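You operate a simulated robot arm through the tools that you are given. There is no shell and no other tool.

You are at the controls of a simulated robot arm. One attempt, no reset.

JOB
Nest the empty dish from the yellow-handled tray in the empty one on the green-handled tray.
Fine: push both trays in and slide the stop bar across.

The check looks at the end state, three seconds after you hand in, the way a careful person would. Anything else that was tipped, shoved, dropped, spilled or broken makes it a failure.

ROBOT AND FRAMES
A 7-joint arm with a two-finger parallel gripper, fixed in place. Base frame: the origin is at the foot of the arm, x ahead of it, y to its left, z up; the work surface is at about z = 0.735. Units: m, degrees, N and s.
Its first joint turns from -132.0 to 132.0 degrees. Payload 3.91 kg.
The tool frame sits at the grasp point between the pads (the TCP): z along the fingers, y along the line on which they close. The tips reach 0.03 m beyond it. The gripper opens to 0.11 m. The fingers are 0.02 m wide and 0.01 m thick; the gripper's body (0.048 by 0.112 m) begins 0.055 m behind the TCP.
Orientation is that of the tool frame in the base frame, as [roll, pitch, yaw] about the fixed x, y, z axes, in that order (R = Rz(yaw) Ry(pitch) Rx(roll)). With the fingers straight down and closing along the base's y, the tool's x points along the base's -x, its y along +y and its z along -z.

CONTROLS
- The arm moves only by the tool move_arm. Its argument "motion" is a list of rows, each a list of 2 entries, a list of its own where there are three numbers: the shift along the tool's x, y, z in m, then the turn, a rotation vector about the tool's x, y, z in degrees. In form: [[[x, y, z], [rx, ry, rz]], ...]. A call has 1 to 20 rows; each row shifts and turns the commanded pose from where the row before left it, along the tool's axes as they then stand. "claw" is the opening in per cent of the stroke, from 0 (shut) to 100 (fully open), set as the call begins (left out, the last holds). A row lasts 0.2 s, in which the tool goes at most 0.05 m and 8.6 degrees; a call with a longer step from one row to the next is refused whole, and so is a gripper value outside its range. Where a pose cannot be reached the arm comes as near as it can. A force on the tool above 90 N (or 10 N above the force at the start of the call, whichever is more), or a blocked arm, ends the call early, and 0.2 s more pass. Each finger travels about 0.108 m/s and halts on what it meets, pressing with about 25 N; the grip force reading is that of the motor and also rises with nothing between the fingers. The clock runs only during rows and for 0.2 s after the last one: add rows that do not move to give the fingers time. It gives the time, the measured TCP pose, the force on the tool (base axes), the opening and the grip force at its end, in the units of the frame above (readings bear some noise), with the torque about the TCP (base axes, N m) and any sound that the robot's microphone picked up, and new pictures: "views" is both (left out), scene, wrist or none.
- Cameras (640 x 400 px; columns grow to the right, rows downward): "scene" is fixed at [0.4016, -0.4997, 1.529]; the picture's right is [1.00, -0.03, 0.00], its down [-0.01, -0.33, -0.94] and it looks along [0.03, 0.94, -0.33] (base axes); focal length 322 px, centre (320, 200). "wrist" rides on the gripper at [0.072, 0.017, -0.103] in the tool frame; the picture's right is [-0.23, 0.97, 0.00], its down [-0.76, -0.18, -0.62] and it looks along [-0.61, -0.14, 0.78] (tool axes); focal length 222 px, centre (320, 200). There is no depth. A picture from a camera that has moved, and an enlarged one, comes with that camera's place and axes in the base frame and with its lens.
- zoom(camera, box): a new picture of the part [left, top, right, bottom] of that camera's present view, enlarged. It takes no simulated time.
- sign_off(): hands the job in; it is judged then, once.

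Places have to be worked out from the pictures, the camera data and where the tool is seen. Open the gripper and draw the arm clear of the work before you hand the job in, unless the task says otherwise.

The tools are called after "Call:" by a JSON object that holds its "fn" and its "kwargs". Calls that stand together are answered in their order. move_arm: Moves the arm, as the interface text tells. Its arguments: {"type":"object","properties":{"motion":{"type":"array","items":{"type":"array"}},"claw":{"type":"number"},"views":{"type":"string","enum":["both","scene","wrist","none"]}},"required":["motion"]} The other tools are called the same way: zoom (camera, box) takes an enlarged picture of a part of a camera's view; sign_off () hands the job in.

At the start:

```text
clock: 0.0
ee_pos: [0.4135, 0.4126, 1.4126]
tool_rot: [180.0, 0.0, -180.0]
ft_force: [1.2, -0.3, -1.0]
wrist_torque: [0.04, -0.02, -0.01]
width: 0.1103
gripper_force: 0.0
```

scene: 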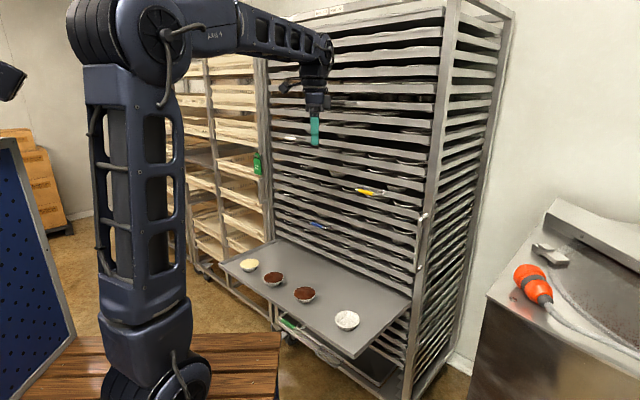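
wrist: 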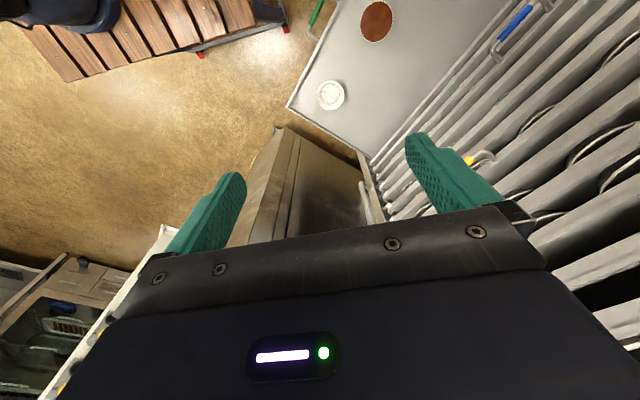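

I start by looking closely at the rack and the pulled-out tray, before moving anything.

Call:
{"fn": "zoom", "kwargs": {"camera": "scene", "box": [220, 100, 460, 250]}}

Call:
{"fn": "zoom", "kwargs": {"camera": "scene", "box": [200, 220, 440, 370]}}

Call:
{"fn": "zoom", "kwargs": {"camera": "wrist", "box": [280, 0, 640, 225]}}

```text
2.67 times, centred on (340, 175) of scene
camera zoom: at [0.4016, -0.4997, 1.529], right [1.0, -0.03, 0.0], down [-0.01, -0.33, -0.94], along [0.03, 0.94, -0.33], focal length 858 px, centre (267, 267)
```

zoom: 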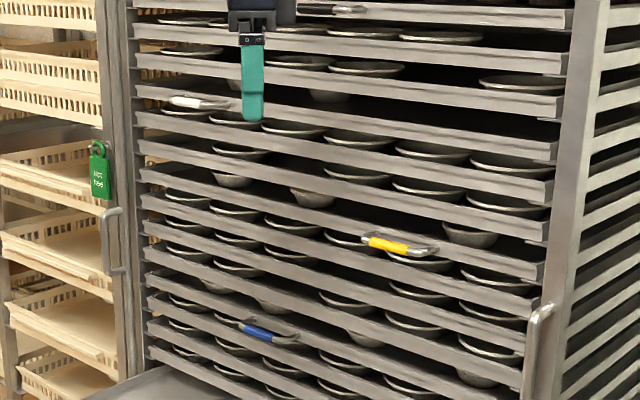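

```text
2.67 times, centred on (320, 295) of scene
camera zoom: at [0.4016, -0.4997, 1.529], right [1.0, -0.03, 0.0], down [-0.01, -0.33, -0.94], along [0.03, 0.94, -0.33], focal length 858 px, centre (320, -53)
```

zoom: 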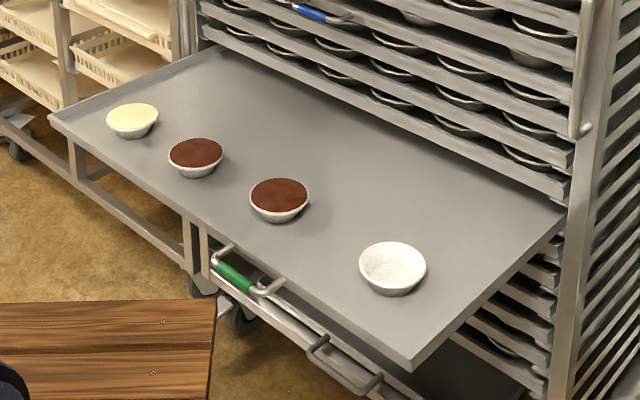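

```text
1.78 times, centred on (460, 112) of wrist
camera zoom: at [0.3401, 0.4296, 1.517], right [0.23, 0.97, 0.0], down [0.76, -0.18, 0.62], along [0.61, -0.14, -0.78], focal length 395 px, centre (71, 356)
```

zoom: 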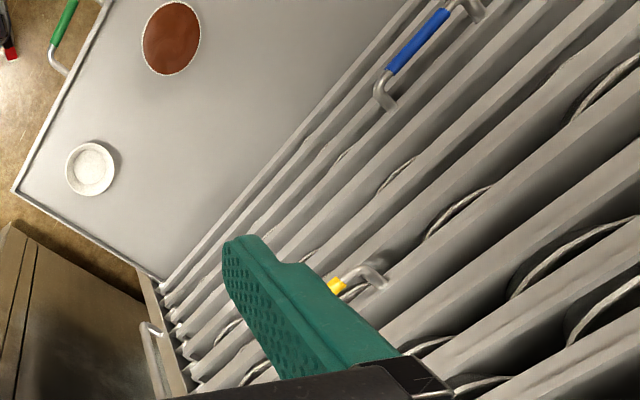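

The pulled-out tray carries the green handle and has one empty dish, and the yellow handle is on a tray further up. I zoom further to find the stop bar and the details around the handles.

Call:
{"fn": "zoom", "kwargs": {"camera": "scene", "box": [330, 170, 450, 245]}}

Call:
{"fn": "zoom", "kwargs": {"camera": "scene", "box": [400, 200, 440, 290]}}

Call:
{"fn": "zoom", "kwargs": {"camera": "scene", "box": [235, 120, 295, 250]}}

Call:
{"fn": "zoom", "kwargs": {"camera": "scene", "box": [265, 290, 425, 400]}}

Call:
{"fn": "zoom", "kwargs": {"camera": "scene", "box": [240, 0, 520, 170]}}

Call:
{"fn": "zoom", "kwargs": {"camera": "wrist", "box": [220, 110, 420, 235]}}

Call:
{"fn": "zoom", "kwargs": {"camera": "wrist", "box": [430, 0, 640, 130]}}

```text
5.33 times, centred on (390, 208) of scene
camera zoom: at [0.4016, -0.4997, 1.529], right [1.0, -0.03, 0.0], down [-0.01, -0.33, -0.94], along [0.03, 0.94, -0.33], focal length 1717 px, centre (-53, 160)
```

zoom: 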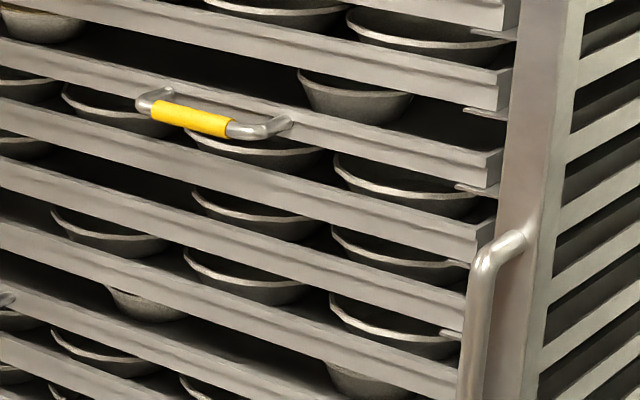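

```text
4.44 times, centred on (420, 245) of scene
camera zoom: at [0.4016, -0.4997, 1.529], right [1.0, -0.03, 0.0], down [-0.01, -0.33, -0.94], along [0.03, 0.94, -0.33], focal length 1431 px, centre (-124, 0)
```

zoom: 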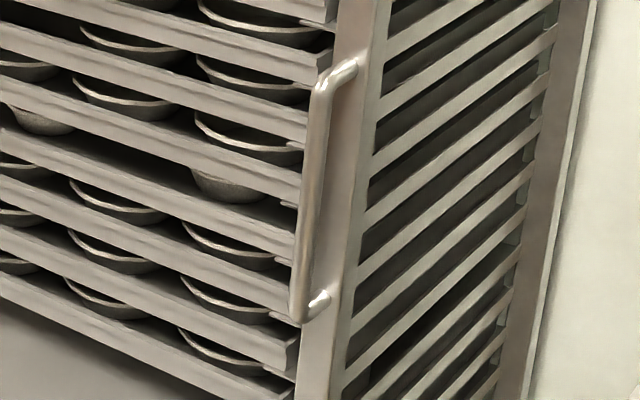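

```text
3.08 times, centred on (265, 185) of scene
camera zoom: at [0.4016, -0.4997, 1.529], right [1.0, -0.03, 0.0], down [-0.01, -0.33, -0.94], along [0.03, 0.94, -0.33], focal length 991 px, centre (489, 246)
```

zoom: 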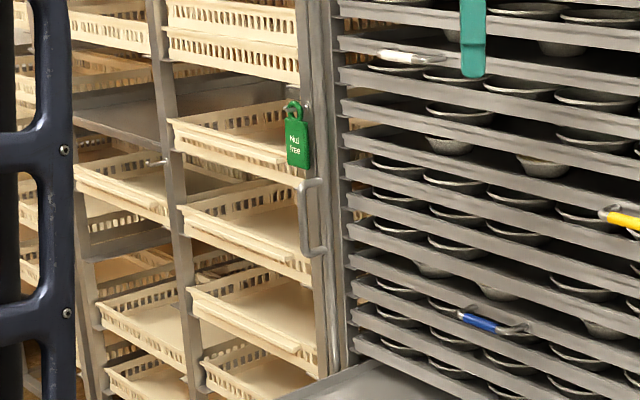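

```text
3.64 times, centred on (345, 345) of scene
camera zoom: at [0.4016, -0.4997, 1.529], right [1.0, -0.03, 0.0], down [-0.01, -0.33, -0.94], along [0.03, 0.94, -0.33], focal length 1171 px, centre (229, -327)
```

zoom: 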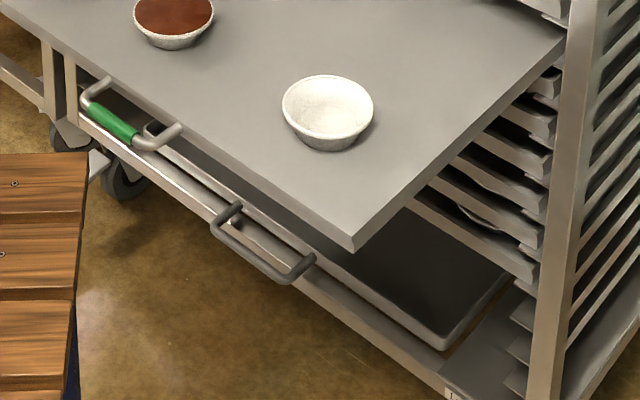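

```text
2.29 times, centred on (380, 85) of scene
camera zoom: at [0.4016, -0.4997, 1.529], right [1.0, -0.03, 0.0], down [-0.01, -0.33, -0.94], along [0.03, 0.94, -0.33], focal length 736 px, centre (183, 463)
```

zoom: 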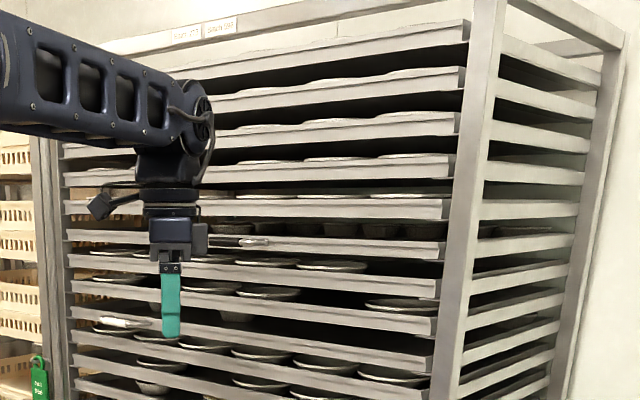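

```text
3.20 times, centred on (320, 172) of wrist
camera zoom: at [0.3401, 0.4296, 1.517], right [0.23, 0.97, 0.0], down [0.76, -0.18, 0.62], along [0.61, -0.14, -0.78], focal length 711 px, centre (320, 288)
```

zoom: 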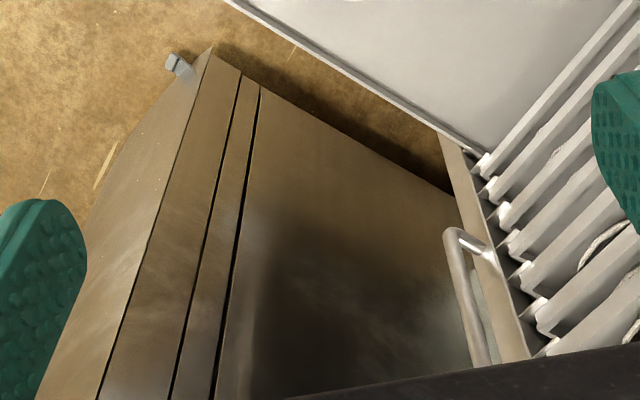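

```text
3.05 times, centred on (535, 65) of wrist
camera zoom: at [0.3401, 0.4296, 1.517], right [0.23, 0.97, 0.0], down [0.76, -0.18, 0.62], along [0.61, -0.14, -0.78], focal length 677 px, centre (-335, 611)
```

zoom: 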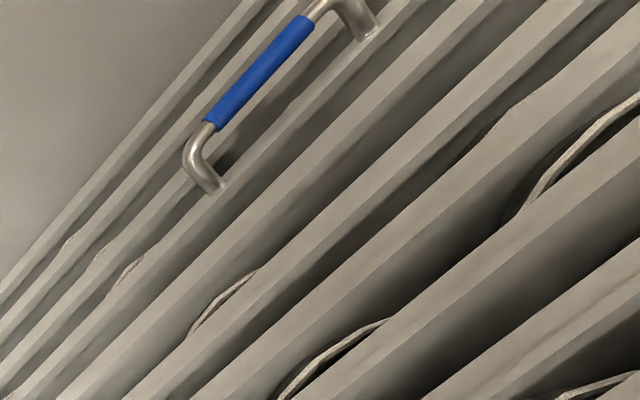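

The rack faces the arm at roughly 45° and the tray plane with the green handle fits z≈0.735 in both cameras. I turn the wrist 45° to face the rack, to see the yellow tray and look for the stop bar.

Call:
{"fn": "move_arm", "kwargs": {"motion": [[[0, 0, 0], [0, 0, -7.5]], [[0, 0, 0], [0, 0, -7.5]], [[0, 0, 0], [0, 0, -7.5]], [[0, 0, 0], [0, 0, -7.5]], [[0, 0, 0], [0, 0, -7.5]], [[0, 0, 0], [0, 0, -7.5]]]}}

```text
clock: 1.4
ee_pos: [0.4131, 0.4135, 1.4127]
tool_rot: [180.0, 0.0, -134.9]
ft_force: [0.0, -0.4, 0.2]
wrist_torque: [0.01, 0.04, 0.0]
width: 0.1099
gripper_force: 0.0
camera wrist: at [0.3492, 0.3731, 1.5165], right [-0.53, 0.85, 0.0], down [0.66, 0.41, 0.62], along [0.53, 0.33, -0.78], focal length 222 px, centre (320, 200)
```

scene: 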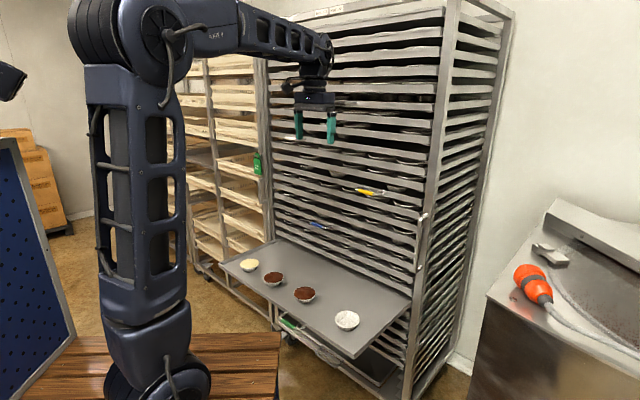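
wrist: 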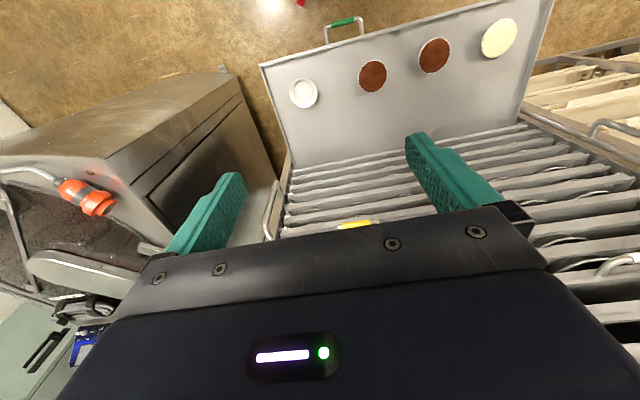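

Good overview: the empty dish on the green tray is on the right, with two brown and one cream dish to its left. I tilt the tool to look more directly at the rack front.

Call:
{"fn": "move_arm", "kwargs": {"motion": [[[0, 0, 0], [0, -8, 0]], [[0, 0, 0], [0, -8, 0]], [[0, 0, 0], [0, -8, 0]], [[0, 0, 0], [0, -8, 0]], [[0, 0, 0], [0, -8, 0]]], "views": "wrist"}}

Call:
{"fn": "zoom", "kwargs": {"camera": "wrist", "box": [240, 0, 480, 150]}}

Call:
{"fn": "zoom", "kwargs": {"camera": "wrist", "box": [400, 0, 640, 220]}}

```text
clock: 2.6
ee_pos: [0.4141, 0.4136, 1.4127]
tool_rot: [180.0, 40.1, -134.9]
ft_force: [0.5, -0.4, 0.2]
wrist_torque: [-0.03, 0.04, -0.02]
width: 0.1098
gripper_force: 0.0
camera wrist: at [0.3149, 0.3384, 1.4462], right [-0.57, 0.81, 0.15], down [0.25, 0.0, 0.97], along [0.78, 0.59, -0.21], focal length 222 px, centre (320, 200)
```

wrist: 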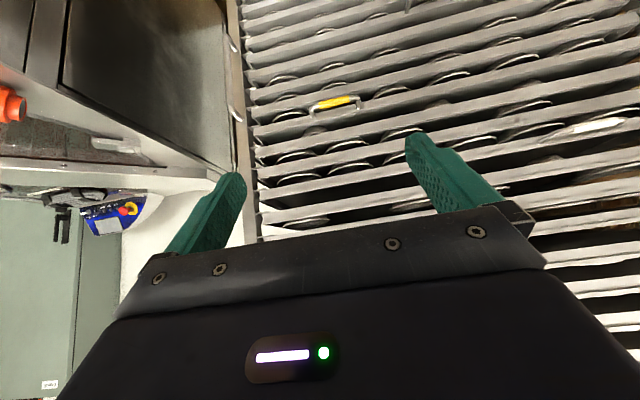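

```text
2.67 times, centred on (360, 75) of wrist
camera zoom: at [0.3149, 0.3384, 1.4462], right [-0.57, 0.81, 0.15], down [0.25, 0.0, 0.97], along [0.78, 0.59, -0.21], focal length 592 px, centre (213, 533)
```

zoom: 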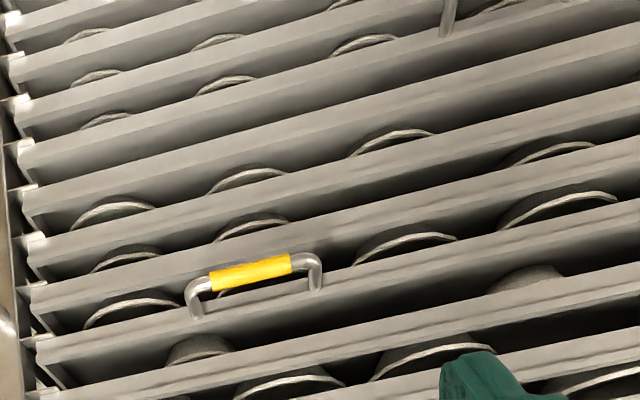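

```text
1.82 times, centred on (520, 110) of wrist
camera zoom: at [0.3149, 0.3384, 1.4462], right [-0.57, 0.81, 0.15], down [0.25, 0.0, 0.97], along [0.78, 0.59, -0.21], focal length 404 px, centre (-44, 364)
```

zoom: 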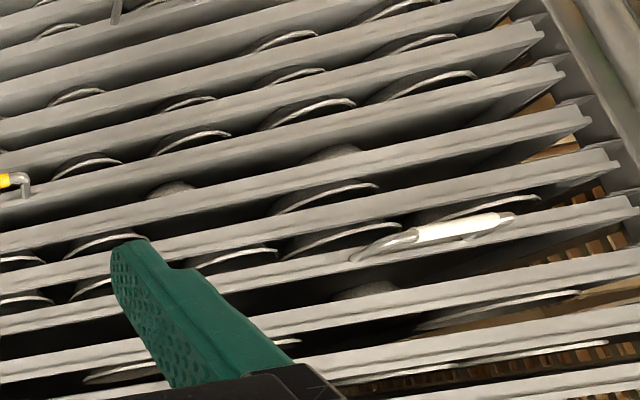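

I read the labels on top of the rack and look closely at both posts for the stop bar.

Call:
{"fn": "zoom", "kwargs": {"camera": "scene", "box": [280, 0, 360, 30]}}

Call:
{"fn": "zoom", "kwargs": {"camera": "scene", "box": [245, 40, 285, 150]}}

Call:
{"fn": "zoom", "kwargs": {"camera": "scene", "box": [400, 0, 520, 120]}}

Call:
{"fn": "zoom", "kwargs": {"camera": "scene", "box": [180, 240, 300, 330]}}

Call:
{"fn": "zoom", "kwargs": {"camera": "scene", "box": [360, 300, 440, 400]}}

Call:
{"fn": "zoom", "kwargs": {"camera": "scene", "box": [310, 320, 390, 400]}}

Call:
{"fn": "zoom", "kwargs": {"camera": "wrist", "box": [205, 0, 285, 250]}}

```text
8.00 times, centred on (320, 15) of scene
camera zoom: at [0.4016, -0.4997, 1.529], right [1.0, -0.03, 0.0], down [-0.01, -0.33, -0.94], along [0.03, 0.94, -0.33], focal length 2576 px, centre (320, 1680)
```

zoom: 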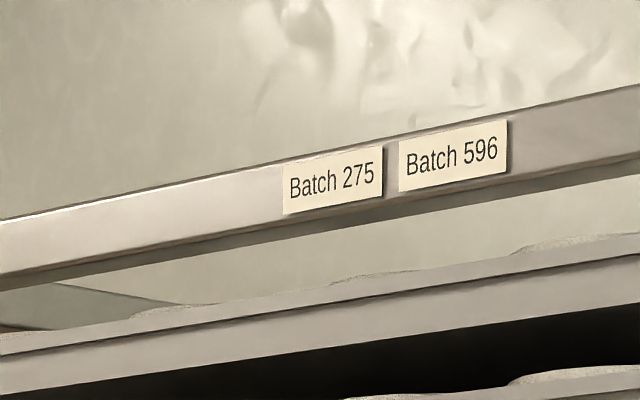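

```text
3.64 times, centred on (265, 95) of scene
camera zoom: at [0.4016, -0.4997, 1.529], right [1.0, -0.03, 0.0], down [-0.01, -0.33, -0.94], along [0.03, 0.94, -0.33], focal length 1171 px, centre (520, 582)
```

zoom: 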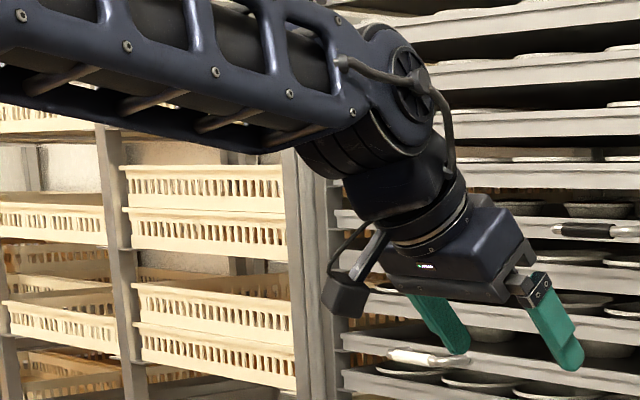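

```text
3.33 times, centred on (460, 60) of scene
camera zoom: at [0.4016, -0.4997, 1.529], right [1.0, -0.03, 0.0], down [-0.01, -0.33, -0.94], along [0.03, 0.94, -0.33], focal length 1073 px, centre (-147, 667)
```

zoom: 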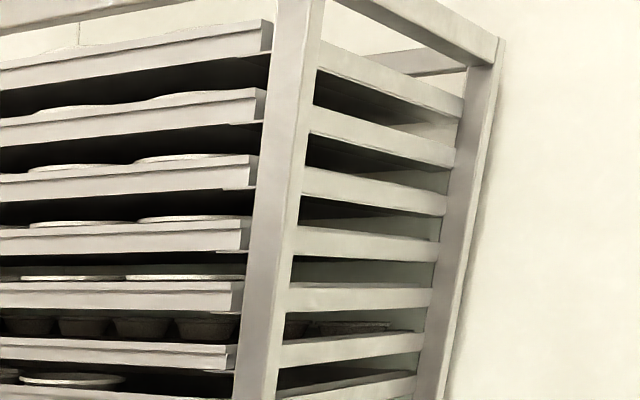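

```text
4.44 times, centred on (240, 285) of scene
camera zoom: at [0.4016, -0.4997, 1.529], right [1.0, -0.03, 0.0], down [-0.01, -0.33, -0.94], along [0.03, 0.94, -0.33], focal length 1431 px, centre (676, -178)
```

zoom: 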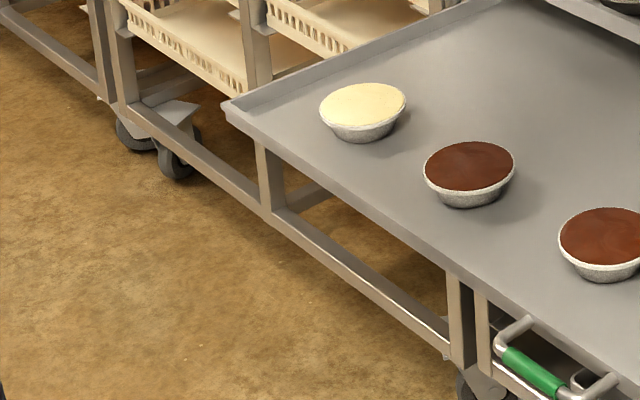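

```text
4.00 times, centred on (400, 350) of scene
camera zoom: at [0.4016, -0.4997, 1.529], right [1.0, -0.03, 0.0], down [-0.01, -0.33, -0.94], along [0.03, 0.94, -0.33], focal length 1288 px, centre (0, -400)
```

zoom: 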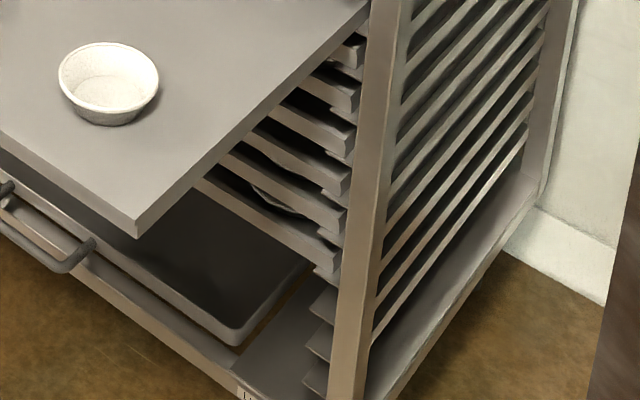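

```text
5.00 times, centred on (350, 360) of scene
camera zoom: at [0.4016, -0.4997, 1.529], right [1.0, -0.03, 0.0], down [-0.01, -0.33, -0.94], along [0.03, 0.94, -0.33], focal length 1610 px, centre (170, -600)
```

zoom: 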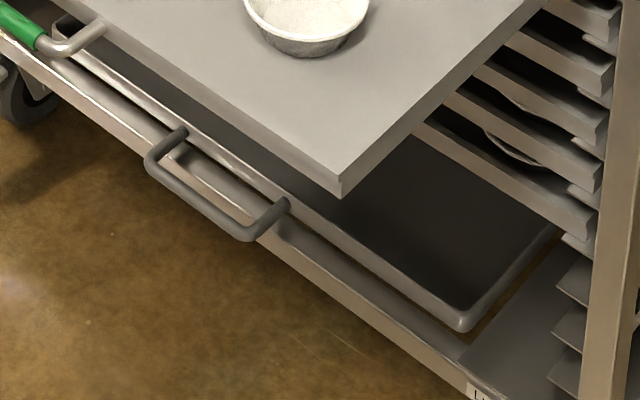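

```text
1.60 times, centred on (245, 125) of wrist
camera zoom: at [0.3149, 0.3384, 1.4462], right [-0.57, 0.81, 0.15], down [0.25, 0.0, 0.97], along [0.78, 0.59, -0.21], focal length 355 px, centre (440, 320)
```

zoom: 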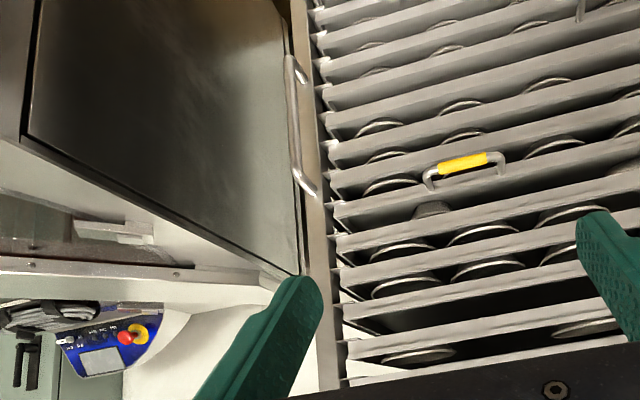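

No stop bar seen yet; the grey handle below belongs to a drip pan near the floor. I shift the camera left along the rack to view its left half.

Call:
{"fn": "move_arm", "kwargs": {"motion": [[[0, 0.05, 0], [0, 0, 0]], [[0, 0.05, 0], [0, 0, 0]], [[0, 0.05, 0], [0, 0, 0]], [[0, 0.05, 0], [0, 0, 0]], [[0, 0.05, 0], [0, 0, 0]]]}}

Call:
{"fn": "zoom", "kwargs": {"camera": "wrist", "box": [400, 0, 640, 150]}}

Call:
{"fn": "zoom", "kwargs": {"camera": "wrist", "box": [200, 0, 440, 150]}}

```text
clock: 3.8
ee_pos: [0.2328, 0.5849, 1.4086]
tool_rot: [180.0, 40.0, -135.0]
ft_force: [0.6, -1.0, 0.7]
wrist_torque: [0.02, 0.02, 0.03]
width: 0.1098
gripper_force: 0.1
camera wrist: at [0.1339, 0.5108, 1.4419], right [-0.57, 0.81, 0.15], down [0.25, 0.0, 0.97], along [0.78, 0.58, -0.21], focal length 222 px, centre (320, 200)
```

scene: 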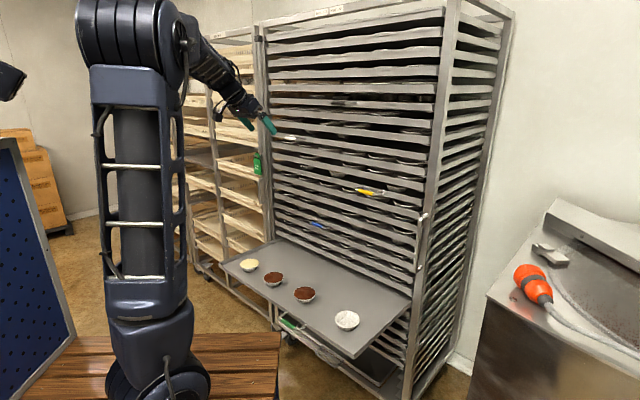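
wrist: 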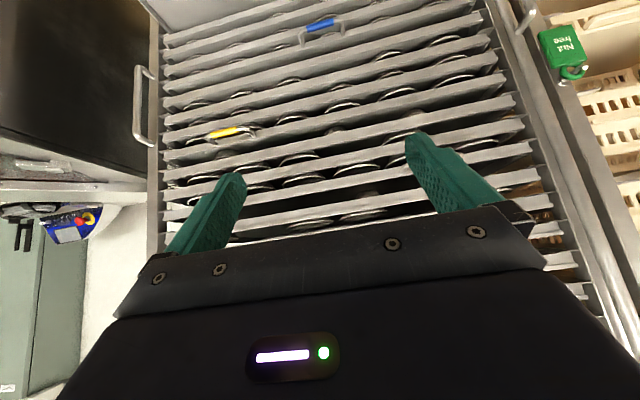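

```text
2.67 times, centred on (520, 75) of wrist
camera zoom: at [0.1339, 0.5108, 1.4419], right [-0.57, 0.81, 0.15], down [0.25, 0.0, 0.97], along [0.78, 0.58, -0.21], focal length 592 px, centre (-213, 533)
```

zoom: 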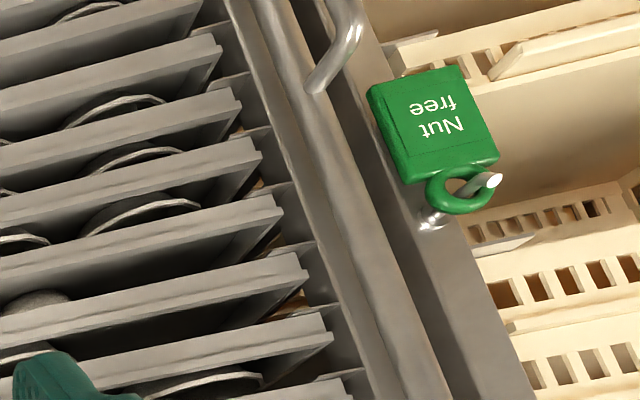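

```text
2.67 times, centred on (320, 75) of wrist
camera zoom: at [0.1339, 0.5108, 1.4419], right [-0.57, 0.81, 0.15], down [0.25, 0.0, 0.97], along [0.78, 0.58, -0.21], focal length 592 px, centre (320, 533)
```

zoom: 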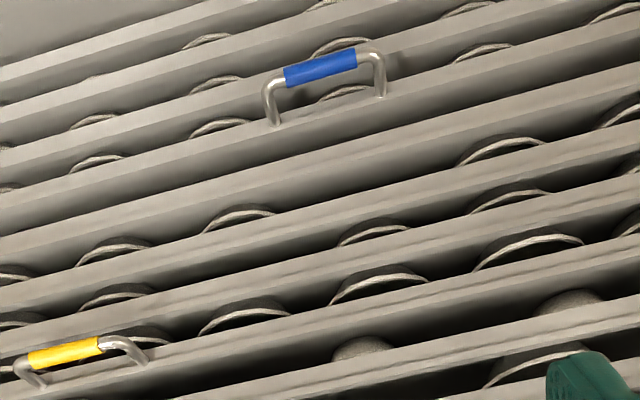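

There is a vertical round bar beside the rack's left post, possibly the stop bar. I turn the camera left for a better look at it.

Call:
{"fn": "move_arm", "kwargs": {"motion": [[[0, 0, 0], [-5.14, 0, -6.13]], [[0, 0, 0], [-5.14, 0, -6.13]], [[0, 0, 0], [-5.14, 0, -6.13]]], "views": "wrist"}}

Call:
{"fn": "zoom", "kwargs": {"camera": "wrist", "box": [360, 0, 640, 220]}}

Call:
{"fn": "zoom", "kwargs": {"camera": "scene", "box": [245, 0, 305, 120]}}

Call:
{"fn": "zoom", "kwargs": {"camera": "scene", "box": [245, 120, 305, 260]}}

```text
clock: 4.6
ee_pos: [0.2359, 0.5891, 1.4114]
tool_rot: [180.0, 40.0, -110.8]
ft_force: [0.1, -0.1, 0.4]
wrist_torque: [0.05, -0.01, -0.03]
width: 0.1101
gripper_force: 0.0
camera wrist: at [0.1756, 0.4804, 1.4445], right [-0.85, 0.51, 0.15], down [0.23, 0.11, 0.97], along [0.48, 0.85, -0.21], focal length 222 px, centre (320, 200)
```

wrist: 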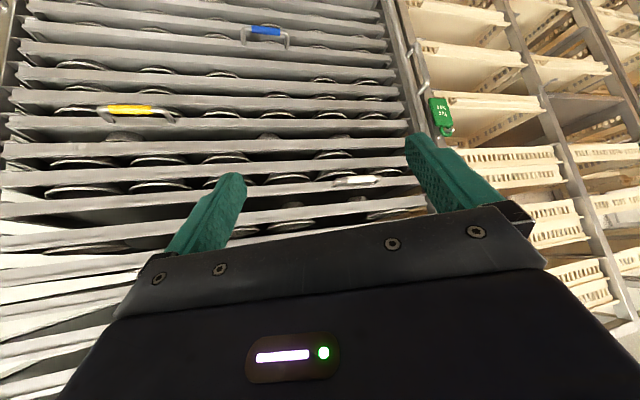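

```text
1.82 times, centred on (500, 110) of wrist
camera zoom: at [0.1756, 0.4804, 1.4445], right [-0.85, 0.51, 0.15], down [0.23, 0.11, 0.97], along [0.48, 0.85, -0.21], focal length 404 px, centre (-7, 364)
```

zoom: 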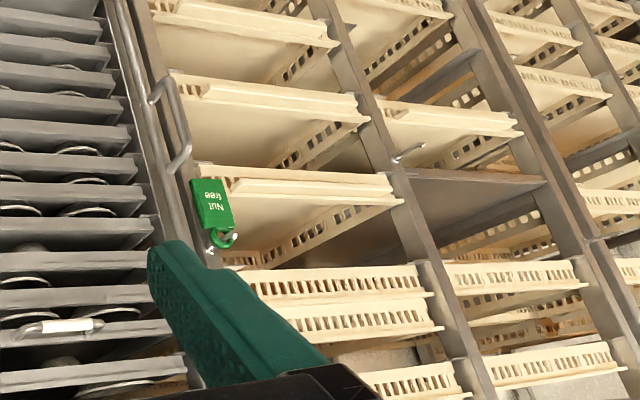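

```text
3.33 times, centred on (275, 60) of scene
camera zoom: at [0.4016, -0.4997, 1.529], right [1.0, -0.03, 0.0], down [-0.01, -0.33, -0.94], along [0.03, 0.94, -0.33], focal length 1073 px, centre (470, 667)
```

zoom: 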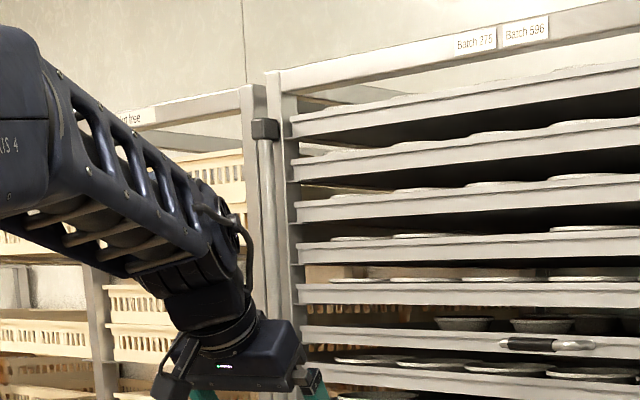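

```text
2.86 times, centred on (275, 190) of scene
camera zoom: at [0.4016, -0.4997, 1.529], right [1.0, -0.03, 0.0], down [-0.01, -0.33, -0.94], along [0.03, 0.94, -0.33], focal length 920 px, centre (449, 229)
```

zoom: 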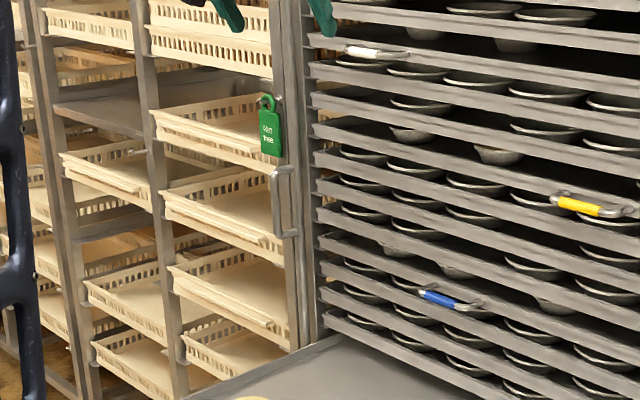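

A vertical rod with a dark cap at its top hangs by the rack's left front post; that looks like the stop bar. I zoom in on its top, bottom and the rail it may ride on.

Call:
{"fn": "zoom", "kwargs": {"camera": "scene", "box": [240, 10, 290, 70]}}

Call:
{"fn": "zoom", "kwargs": {"camera": "scene", "box": [250, 180, 290, 260]}}

Call:
{"fn": "zoom", "kwargs": {"camera": "scene", "box": [255, 300, 305, 350]}}

Call:
{"fn": "zoom", "kwargs": {"camera": "wrist", "box": [360, 0, 460, 150]}}

```text
6.67 times, centred on (265, 40) of scene
camera zoom: at [0.4016, -0.4997, 1.529], right [1.0, -0.03, 0.0], down [-0.01, -0.33, -0.94], along [0.03, 0.94, -0.33], focal length 2146 px, centre (687, 1267)
```

zoom: 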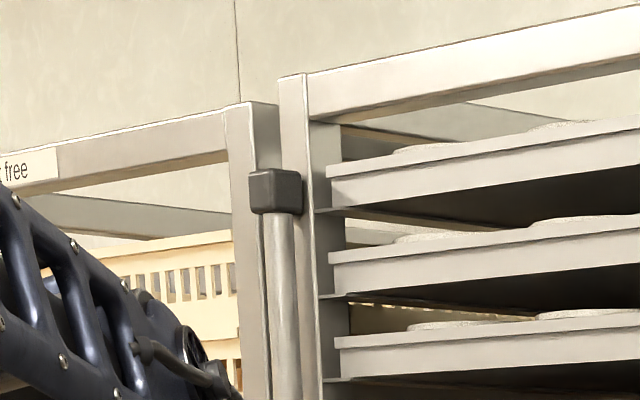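

```text
5.00 times, centred on (270, 220) of scene
camera zoom: at [0.4016, -0.4997, 1.529], right [1.0, -0.03, 0.0], down [-0.01, -0.33, -0.94], along [0.03, 0.94, -0.33], focal length 1610 px, centre (570, 100)
```

zoom: 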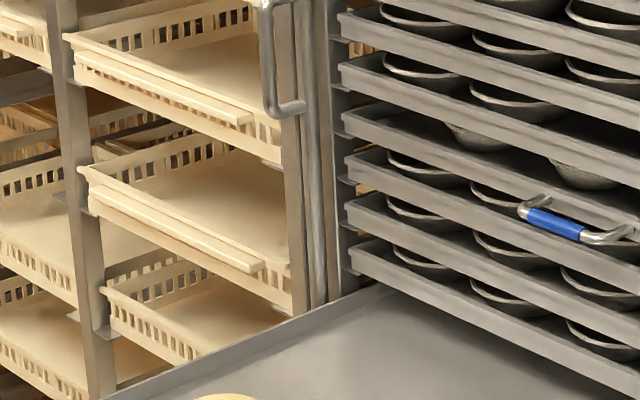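

```text
8.00 times, centred on (280, 325) of scene
camera zoom: at [0.4016, -0.4997, 1.529], right [1.0, -0.03, 0.0], down [-0.01, -0.33, -0.94], along [0.03, 0.94, -0.33], focal length 2576 px, centre (640, -800)
```

zoom: 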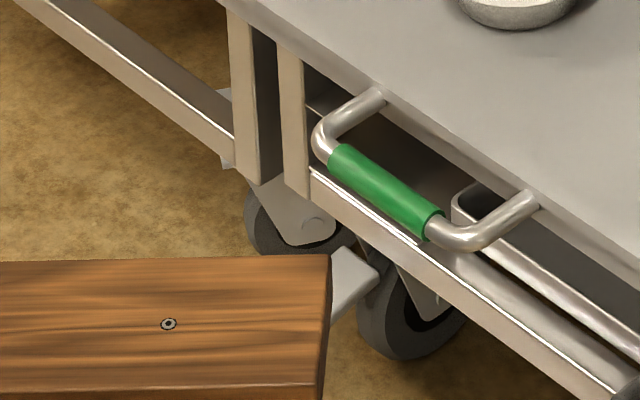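

```text
2.67 times, centred on (410, 75) of wrist
camera zoom: at [0.1756, 0.4804, 1.4445], right [-0.85, 0.51, 0.15], down [0.23, 0.11, 0.97], along [0.48, 0.85, -0.21], focal length 592 px, centre (80, 533)
```

zoom: 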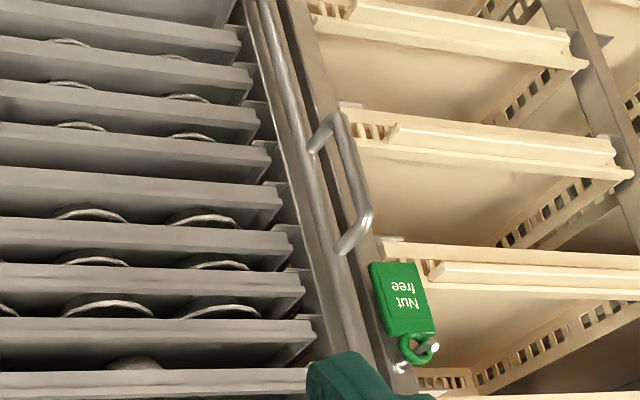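

The left U-handle may be mounted on this rod, so I move the camera closer to the left post to see what is attached to what.

Call:
{"fn": "move_arm", "kwargs": {"motion": [[[-0.0072, 0.0337, 0.03], [0, 0, 0]], [[-0.0072, 0.0337, 0.03], [0, 0, 0]], [[-0.0072, 0.0337, 0.03], [0, 0, 0]], [[-0.0072, 0.0337, 0.03], [0, 0, 0]], [[-0.0072, 0.0337, 0.03], [0, 0, 0]], [[-0.0072, 0.0337, 0.03], [0, 0, 0]]]}}

Call:
{"fn": "zoom", "kwargs": {"camera": "wrist", "box": [240, 0, 440, 200]}}

```text
clock: 6.0
ee_pos: [0.1015, 0.797, 1.3031]
tool_rot: [-180.0, 40.1, -111.0]
ft_force: [0.2, -0.2, 0.6]
wrist_torque: [0.0, 0.05, 0.07]
width: 0.11
gripper_force: 0.1
camera wrist: at [0.042, 0.6894, 1.3364], right [-0.85, 0.51, 0.15], down [0.23, 0.11, 0.97], along [0.48, 0.85, -0.21], focal length 222 px, centre (320, 200)
```

scene: 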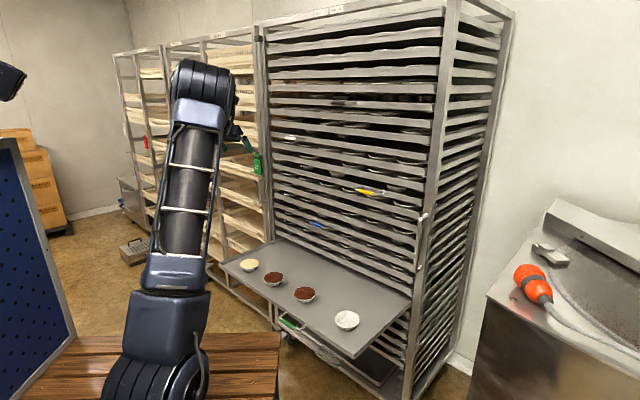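
wrist: 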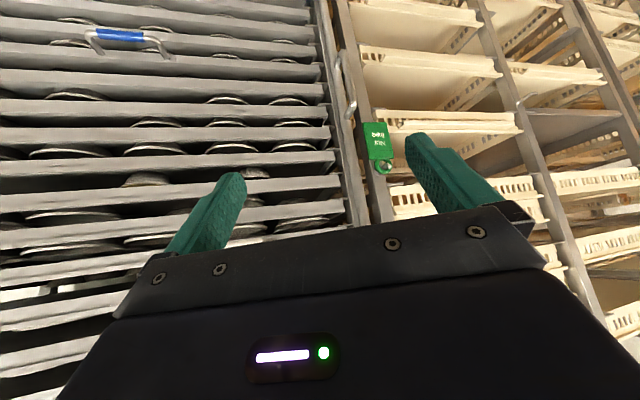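

```text
2.00 times, centred on (340, 100) of wrist
camera zoom: at [0.042, 0.6894, 1.3364], right [-0.85, 0.51, 0.15], down [0.23, 0.11, 0.97], along [0.48, 0.85, -0.21], focal length 444 px, centre (280, 400)
```

zoom: 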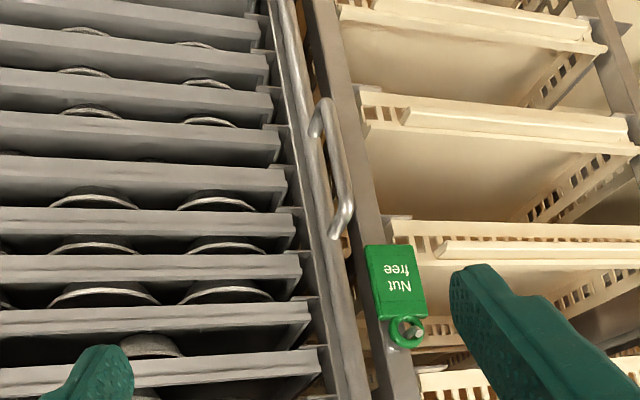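

The stop bar is confirmed: a vertical rod at the rack's left post with its own U-handle at about (0.167, 1.088), z 0.93–1.085. Yellow grip is triangulated at about (0.610, 0.638, 1.154). I return toward the middle and turn the tool to horizontal, facing the rack.

Call:
{"fn": "move_arm", "kwargs": {"motion": [[[0.0172, -0.0417, -0.0145], [0, 0, 0]], [[0.0172, -0.0417, -0.0145], [0, 0, 0]], [[0.0172, -0.0417, -0.0145], [0, 0, 0]], [[0.0172, -0.0417, -0.0145], [0, 0, 0]], [[0.0172, -0.0417, -0.0145], [0, 0, 0]], [[0.0172, -0.0417, -0.0145], [0, 0, 0]], [[0.0172, -0.0417, -0.0145], [0, 0, 0]], [[0.0172, -0.0417, -0.0145], [0, 0, 0]], [[0.0172, -0.0417, -0.0145], [0, 0, 0]], [[0.0172, -0.0417, -0.0145], [0, 0, 0]], [[0, 0, 0], [5.14, 0, 6.13]], [[0, 0, 0], [5.14, 0, 6.13]], [[0, 0, 0], [5.14, 0, 6.13]], [[0, 0, 0], [0, -8.33, 0]], [[0, 0, 0], [0, -8.33, 0]], [[0, 0, 0], [0, -8.33, 0]], [[0, 0, 0], [0, -8.33, 0]], [[0, 0, 0], [0, -8.33, 0]], [[0, 0, 0], [0, -8.33, 0]]]}}

```text
clock: 10.0
ee_pos: [0.4095, 0.441, 1.3041]
tool_rot: [1.0, 89.8, 46.0]
ft_force: [-1.2, 0.4, 0.6]
wrist_torque: [-0.01, -0.01, 0.03]
width: 0.1101
gripper_force: 0.1
camera wrist: at [0.3238, 0.3792, 1.2318], right [-0.69, 0.69, 0.23], down [-0.32, -0.57, 0.76], along [0.65, 0.45, 0.61], focal length 222 px, centre (320, 200)
```

scene: 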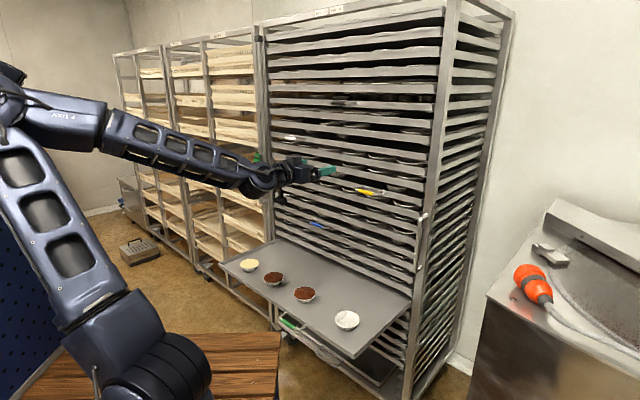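
wrist: 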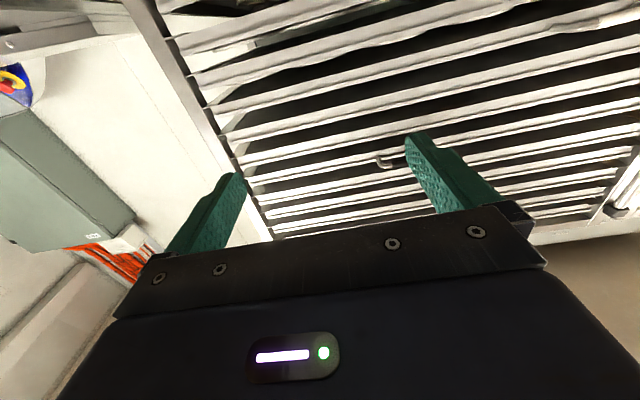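

The horizontal pose is reachable. Now I roll the tool 90° so the fingers close vertically on the horizontal handle bar.

Call:
{"fn": "move_arm", "kwargs": {"motion": [[[0, 0, 0], [0, 0, 8.18]], [[0, 0, 0], [0, 0, 8.18]], [[0, 0, 0], [0, 0, 8.18]], [[0, 0, 0], [0, 0, 8.18]], [[0, 0, 0], [0, 0, 8.18]], [[0, 0, 0], [0, 0, 8.18]], [[0, 0, 0], [0, 0, 8.18]], [[0, 0, 0], [0, 0, 8.18]], [[0, 0, 0], [0, 0, 8.18]], [[0, 0, 0], [0, 0, 8.18]], [[0, 0, 0], [0, 0, 8.18]]]}}

```text
clock: 12.4
ee_pos: [0.409, 0.4431, 1.3033]
tool_rot: [90.0, -0.2, 135.2]
ft_force: [0.2, -0.1, -0.7]
wrist_torque: [0.02, 0.02, -0.04]
width: 0.1099
gripper_force: 0.2
camera wrist: at [0.2838, 0.4194, 1.3209], right [0.16, -0.16, 0.97], down [0.1, -0.98, -0.18], along [0.98, 0.12, -0.14], focal length 222 px, centre (320, 200)
```

scene: 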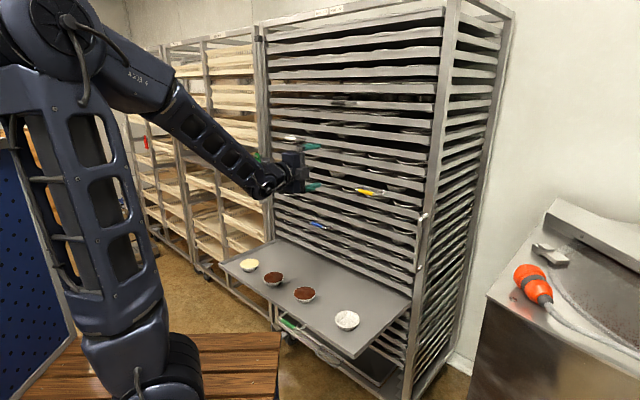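
wrist: 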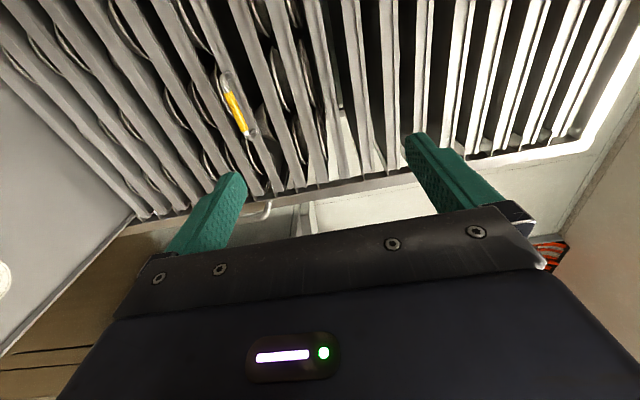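

The tool is horizontal with fingers closing vertically. I approach to about 0.1 m in front of the yellow handle, at its height, with the opening narrowed.

Call:
{"fn": "move_arm", "kwargs": {"motion": [[[-0.0008, -0.0297, 0.0355], [0, 0, 0]], [[-0.0008, -0.0297, 0.0355], [0, 0, 0]], [[-0.0008, -0.0297, 0.0355], [0, 0, 0]], [[-0.0008, -0.0297, 0.0355], [0, 0, 0]], [[-0.0008, -0.0297, 0.0355], [0, 0, 0]]], "claw": 55}}

Call:
{"fn": "zoom", "kwargs": {"camera": "wrist", "box": [160, 60, 480, 260]}}

Call:
{"fn": "zoom", "kwargs": {"camera": "scene", "box": [300, 150, 420, 225]}}

```text
clock: 13.6
ee_pos: [0.5371, 0.5621, 1.153]
tool_rot: [90.0, 0.1, 135.2]
ft_force: [-0.2, -0.7, 0.8]
wrist_torque: [-0.04, 0.02, 0.01]
width: 0.0604
gripper_force: 0.1
camera wrist: at [0.4107, 0.5396, 1.171], right [0.16, -0.16, 0.97], down [0.1, -0.98, -0.18], along [0.98, 0.12, -0.14], focal length 222 px, centre (320, 200)
```

scene: 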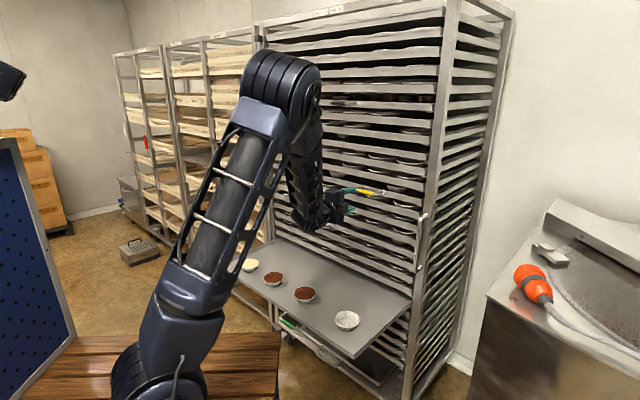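
wrist: 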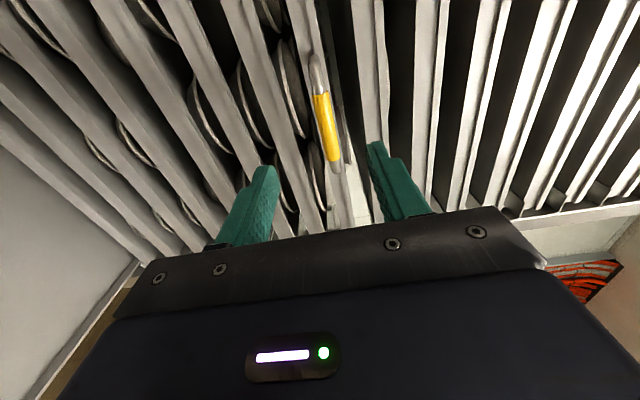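

```text
2.00 times, centred on (320, 160) of wrist
camera zoom: at [0.4107, 0.5396, 1.171], right [0.16, -0.16, 0.97], down [0.1, -0.98, -0.18], along [0.98, 0.12, -0.14], focal length 444 px, centre (320, 280)
```

zoom: 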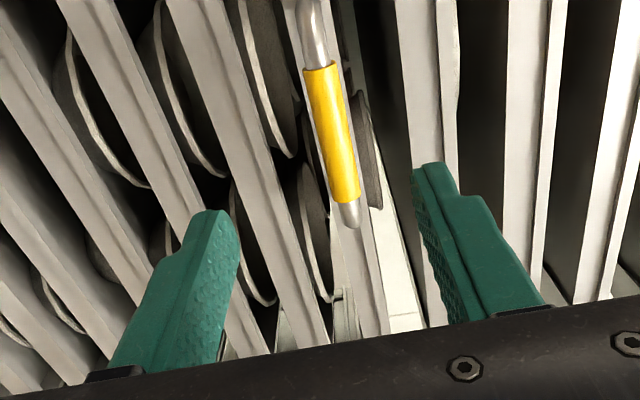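

```text
5.33 times, centred on (360, 188) of scene
camera zoom: at [0.4016, -0.4997, 1.529], right [1.0, -0.03, 0.0], down [-0.01, -0.33, -0.94], along [0.03, 0.94, -0.33], focal length 1717 px, centre (107, 267)
```

zoom: 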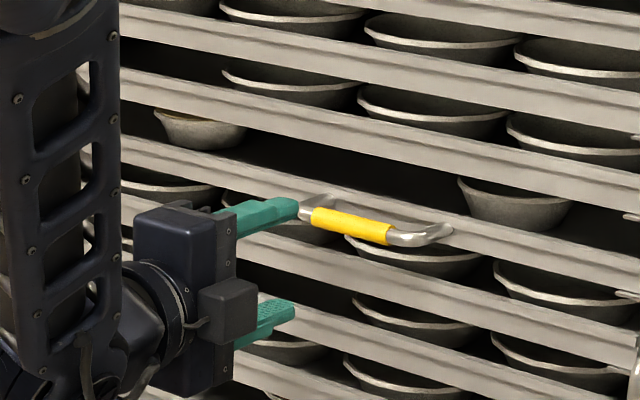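

The bar lies between the fingers' planes: I judge its centre at (0.610, 0.632, 1.158). I advance 0.10 m so it sits between the pads, then close.

Call:
{"fn": "move_arm", "kwargs": {"motion": [[[-0.001, 0.0017, 0.0333], [0, 0, 0]], [[-0.001, 0.0017, 0.0333], [0, 0, 0]], [[0, 0.0016, 0.0334], [0, 0, 0]]]}}

Call:
{"fn": "zoom", "kwargs": {"camera": "scene", "box": [320, 160, 440, 235]}}

```text
clock: 14.4
ee_pos: [0.6081, 0.6336, 1.1601]
tool_rot: [89.9, 0.0, 135.0]
ft_force: [-0.4, 0.7, 0.2]
wrist_torque: [0.0, 0.05, 0.0]
width: 0.0605
gripper_force: 0.2
camera wrist: at [0.4826, 0.6115, 1.1777], right [0.16, -0.16, 0.97], down [0.1, -0.98, -0.18], along [0.98, 0.12, -0.14], focal length 222 px, centre (320, 200)
```

scene: 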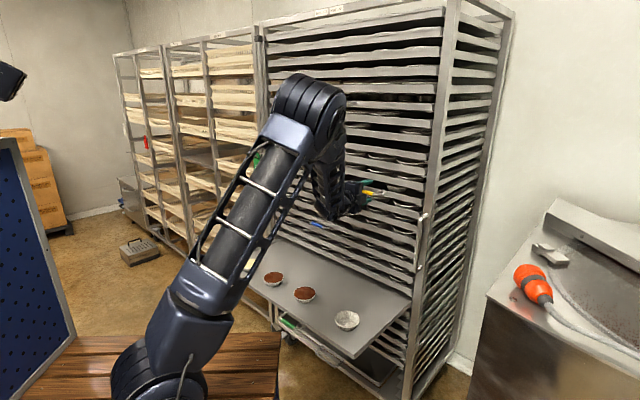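
wrist: 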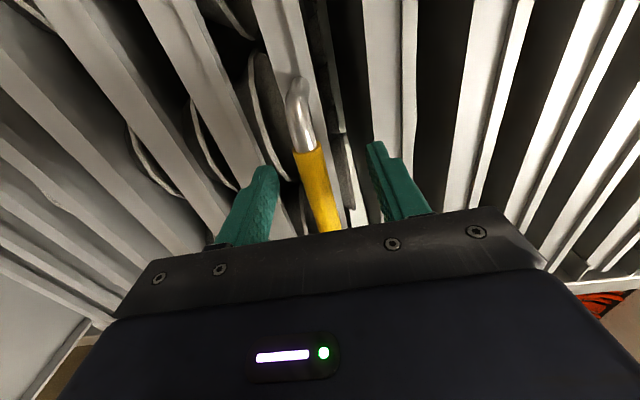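

```text
5.33 times, centred on (380, 198) of scene
camera zoom: at [0.4016, -0.4997, 1.529], right [1.0, -0.03, 0.0], down [-0.01, -0.33, -0.94], along [0.03, 0.94, -0.33], focal length 1717 px, centre (0, 213)
```

zoom: 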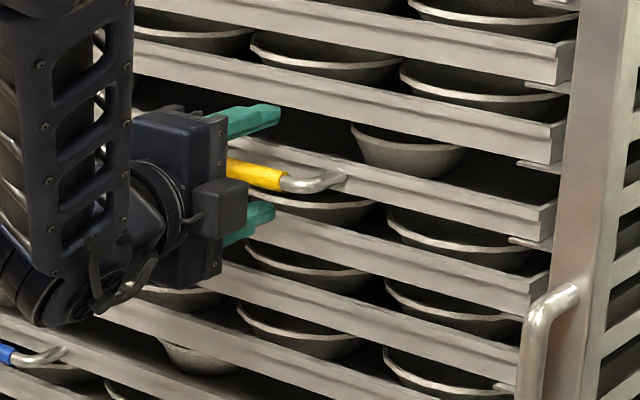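

The bar looks centred between the pads. I close partially first to check centring.

Call:
{"fn": "move_arm", "kwargs": {"motion": [[[0, 0, 0], [0, 0, 0]], [[0, 0, 0], [0, 0, 0]]], "claw": 26}}

Call:
{"fn": "zoom", "kwargs": {"camera": "scene", "box": [340, 170, 400, 220]}}

Call:
{"fn": "zoom", "kwargs": {"camera": "wrist", "box": [220, 60, 420, 240]}}

```text
clock: 15.0
ee_pos: [0.6086, 0.6335, 1.159]
tool_rot: [90.0, 0.0, 135.0]
ft_force: [0.3, -1.1, -0.2]
wrist_torque: [0.02, 0.02, 0.01]
width: 0.0287
gripper_force: 0.0
camera wrist: at [0.4826, 0.6115, 1.1773], right [0.16, -0.16, 0.97], down [0.1, -0.98, -0.18], along [0.98, 0.12, -0.14], focal length 222 px, centre (320, 200)
```

scene: 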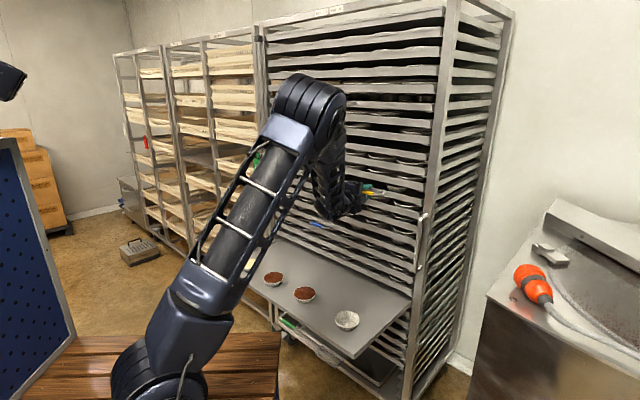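
wrist: 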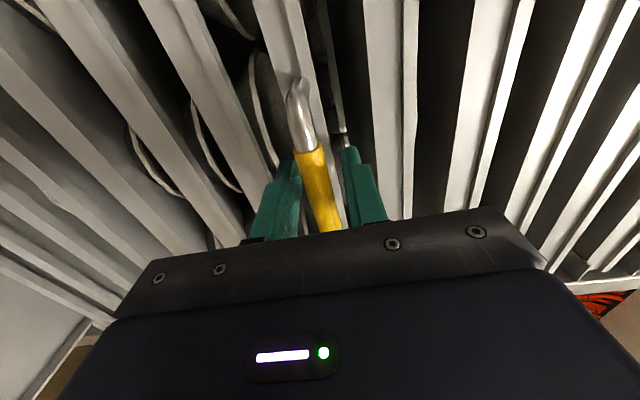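

```text
8.00 times, centred on (370, 195) of scene
camera zoom: at [0.4016, -0.4997, 1.529], right [1.0, -0.03, 0.0], down [-0.01, -0.33, -0.94], along [0.03, 0.94, -0.33], focal length 2576 px, centre (-80, 240)
```

zoom: 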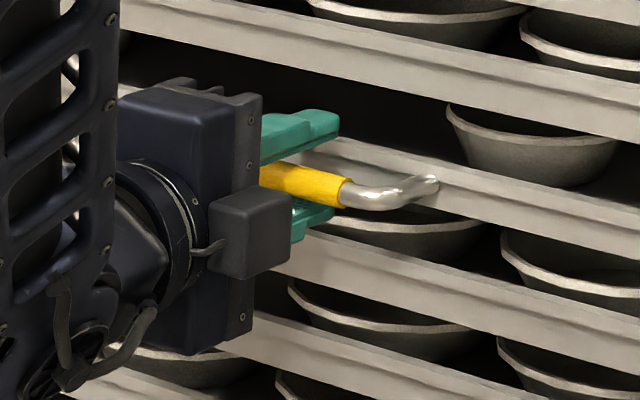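

```text
2.22 times, centred on (320, 150) of wrist
camera zoom: at [0.4826, 0.6115, 1.1773], right [0.16, -0.16, 0.97], down [0.1, -0.98, -0.18], along [0.98, 0.12, -0.14], focal length 494 px, centre (320, 311)
```

zoom: 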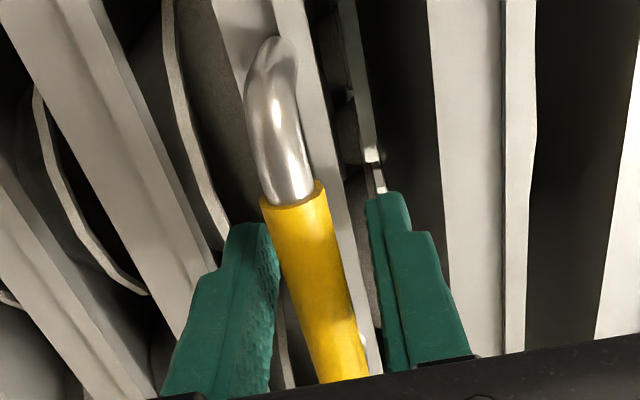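

Well centred; I close fully on the bar.

Call:
{"fn": "move_arm", "kwargs": {"motion": [[[0, 0, 0], [0, 0, 0]], [[0, 0, 0], [0, 0, 0]]], "claw": 5, "views": "none"}}

```text
clock: 15.6
ee_pos: [0.6088, 0.6349, 1.1594]
tool_rot: [90.0, 0.0, 135.0]
ft_force: [0.4, -0.5, -0.3]
wrist_torque: [0.03, 0.01, 0.0]
width: 0.0105
gripper_force: 44.8
```

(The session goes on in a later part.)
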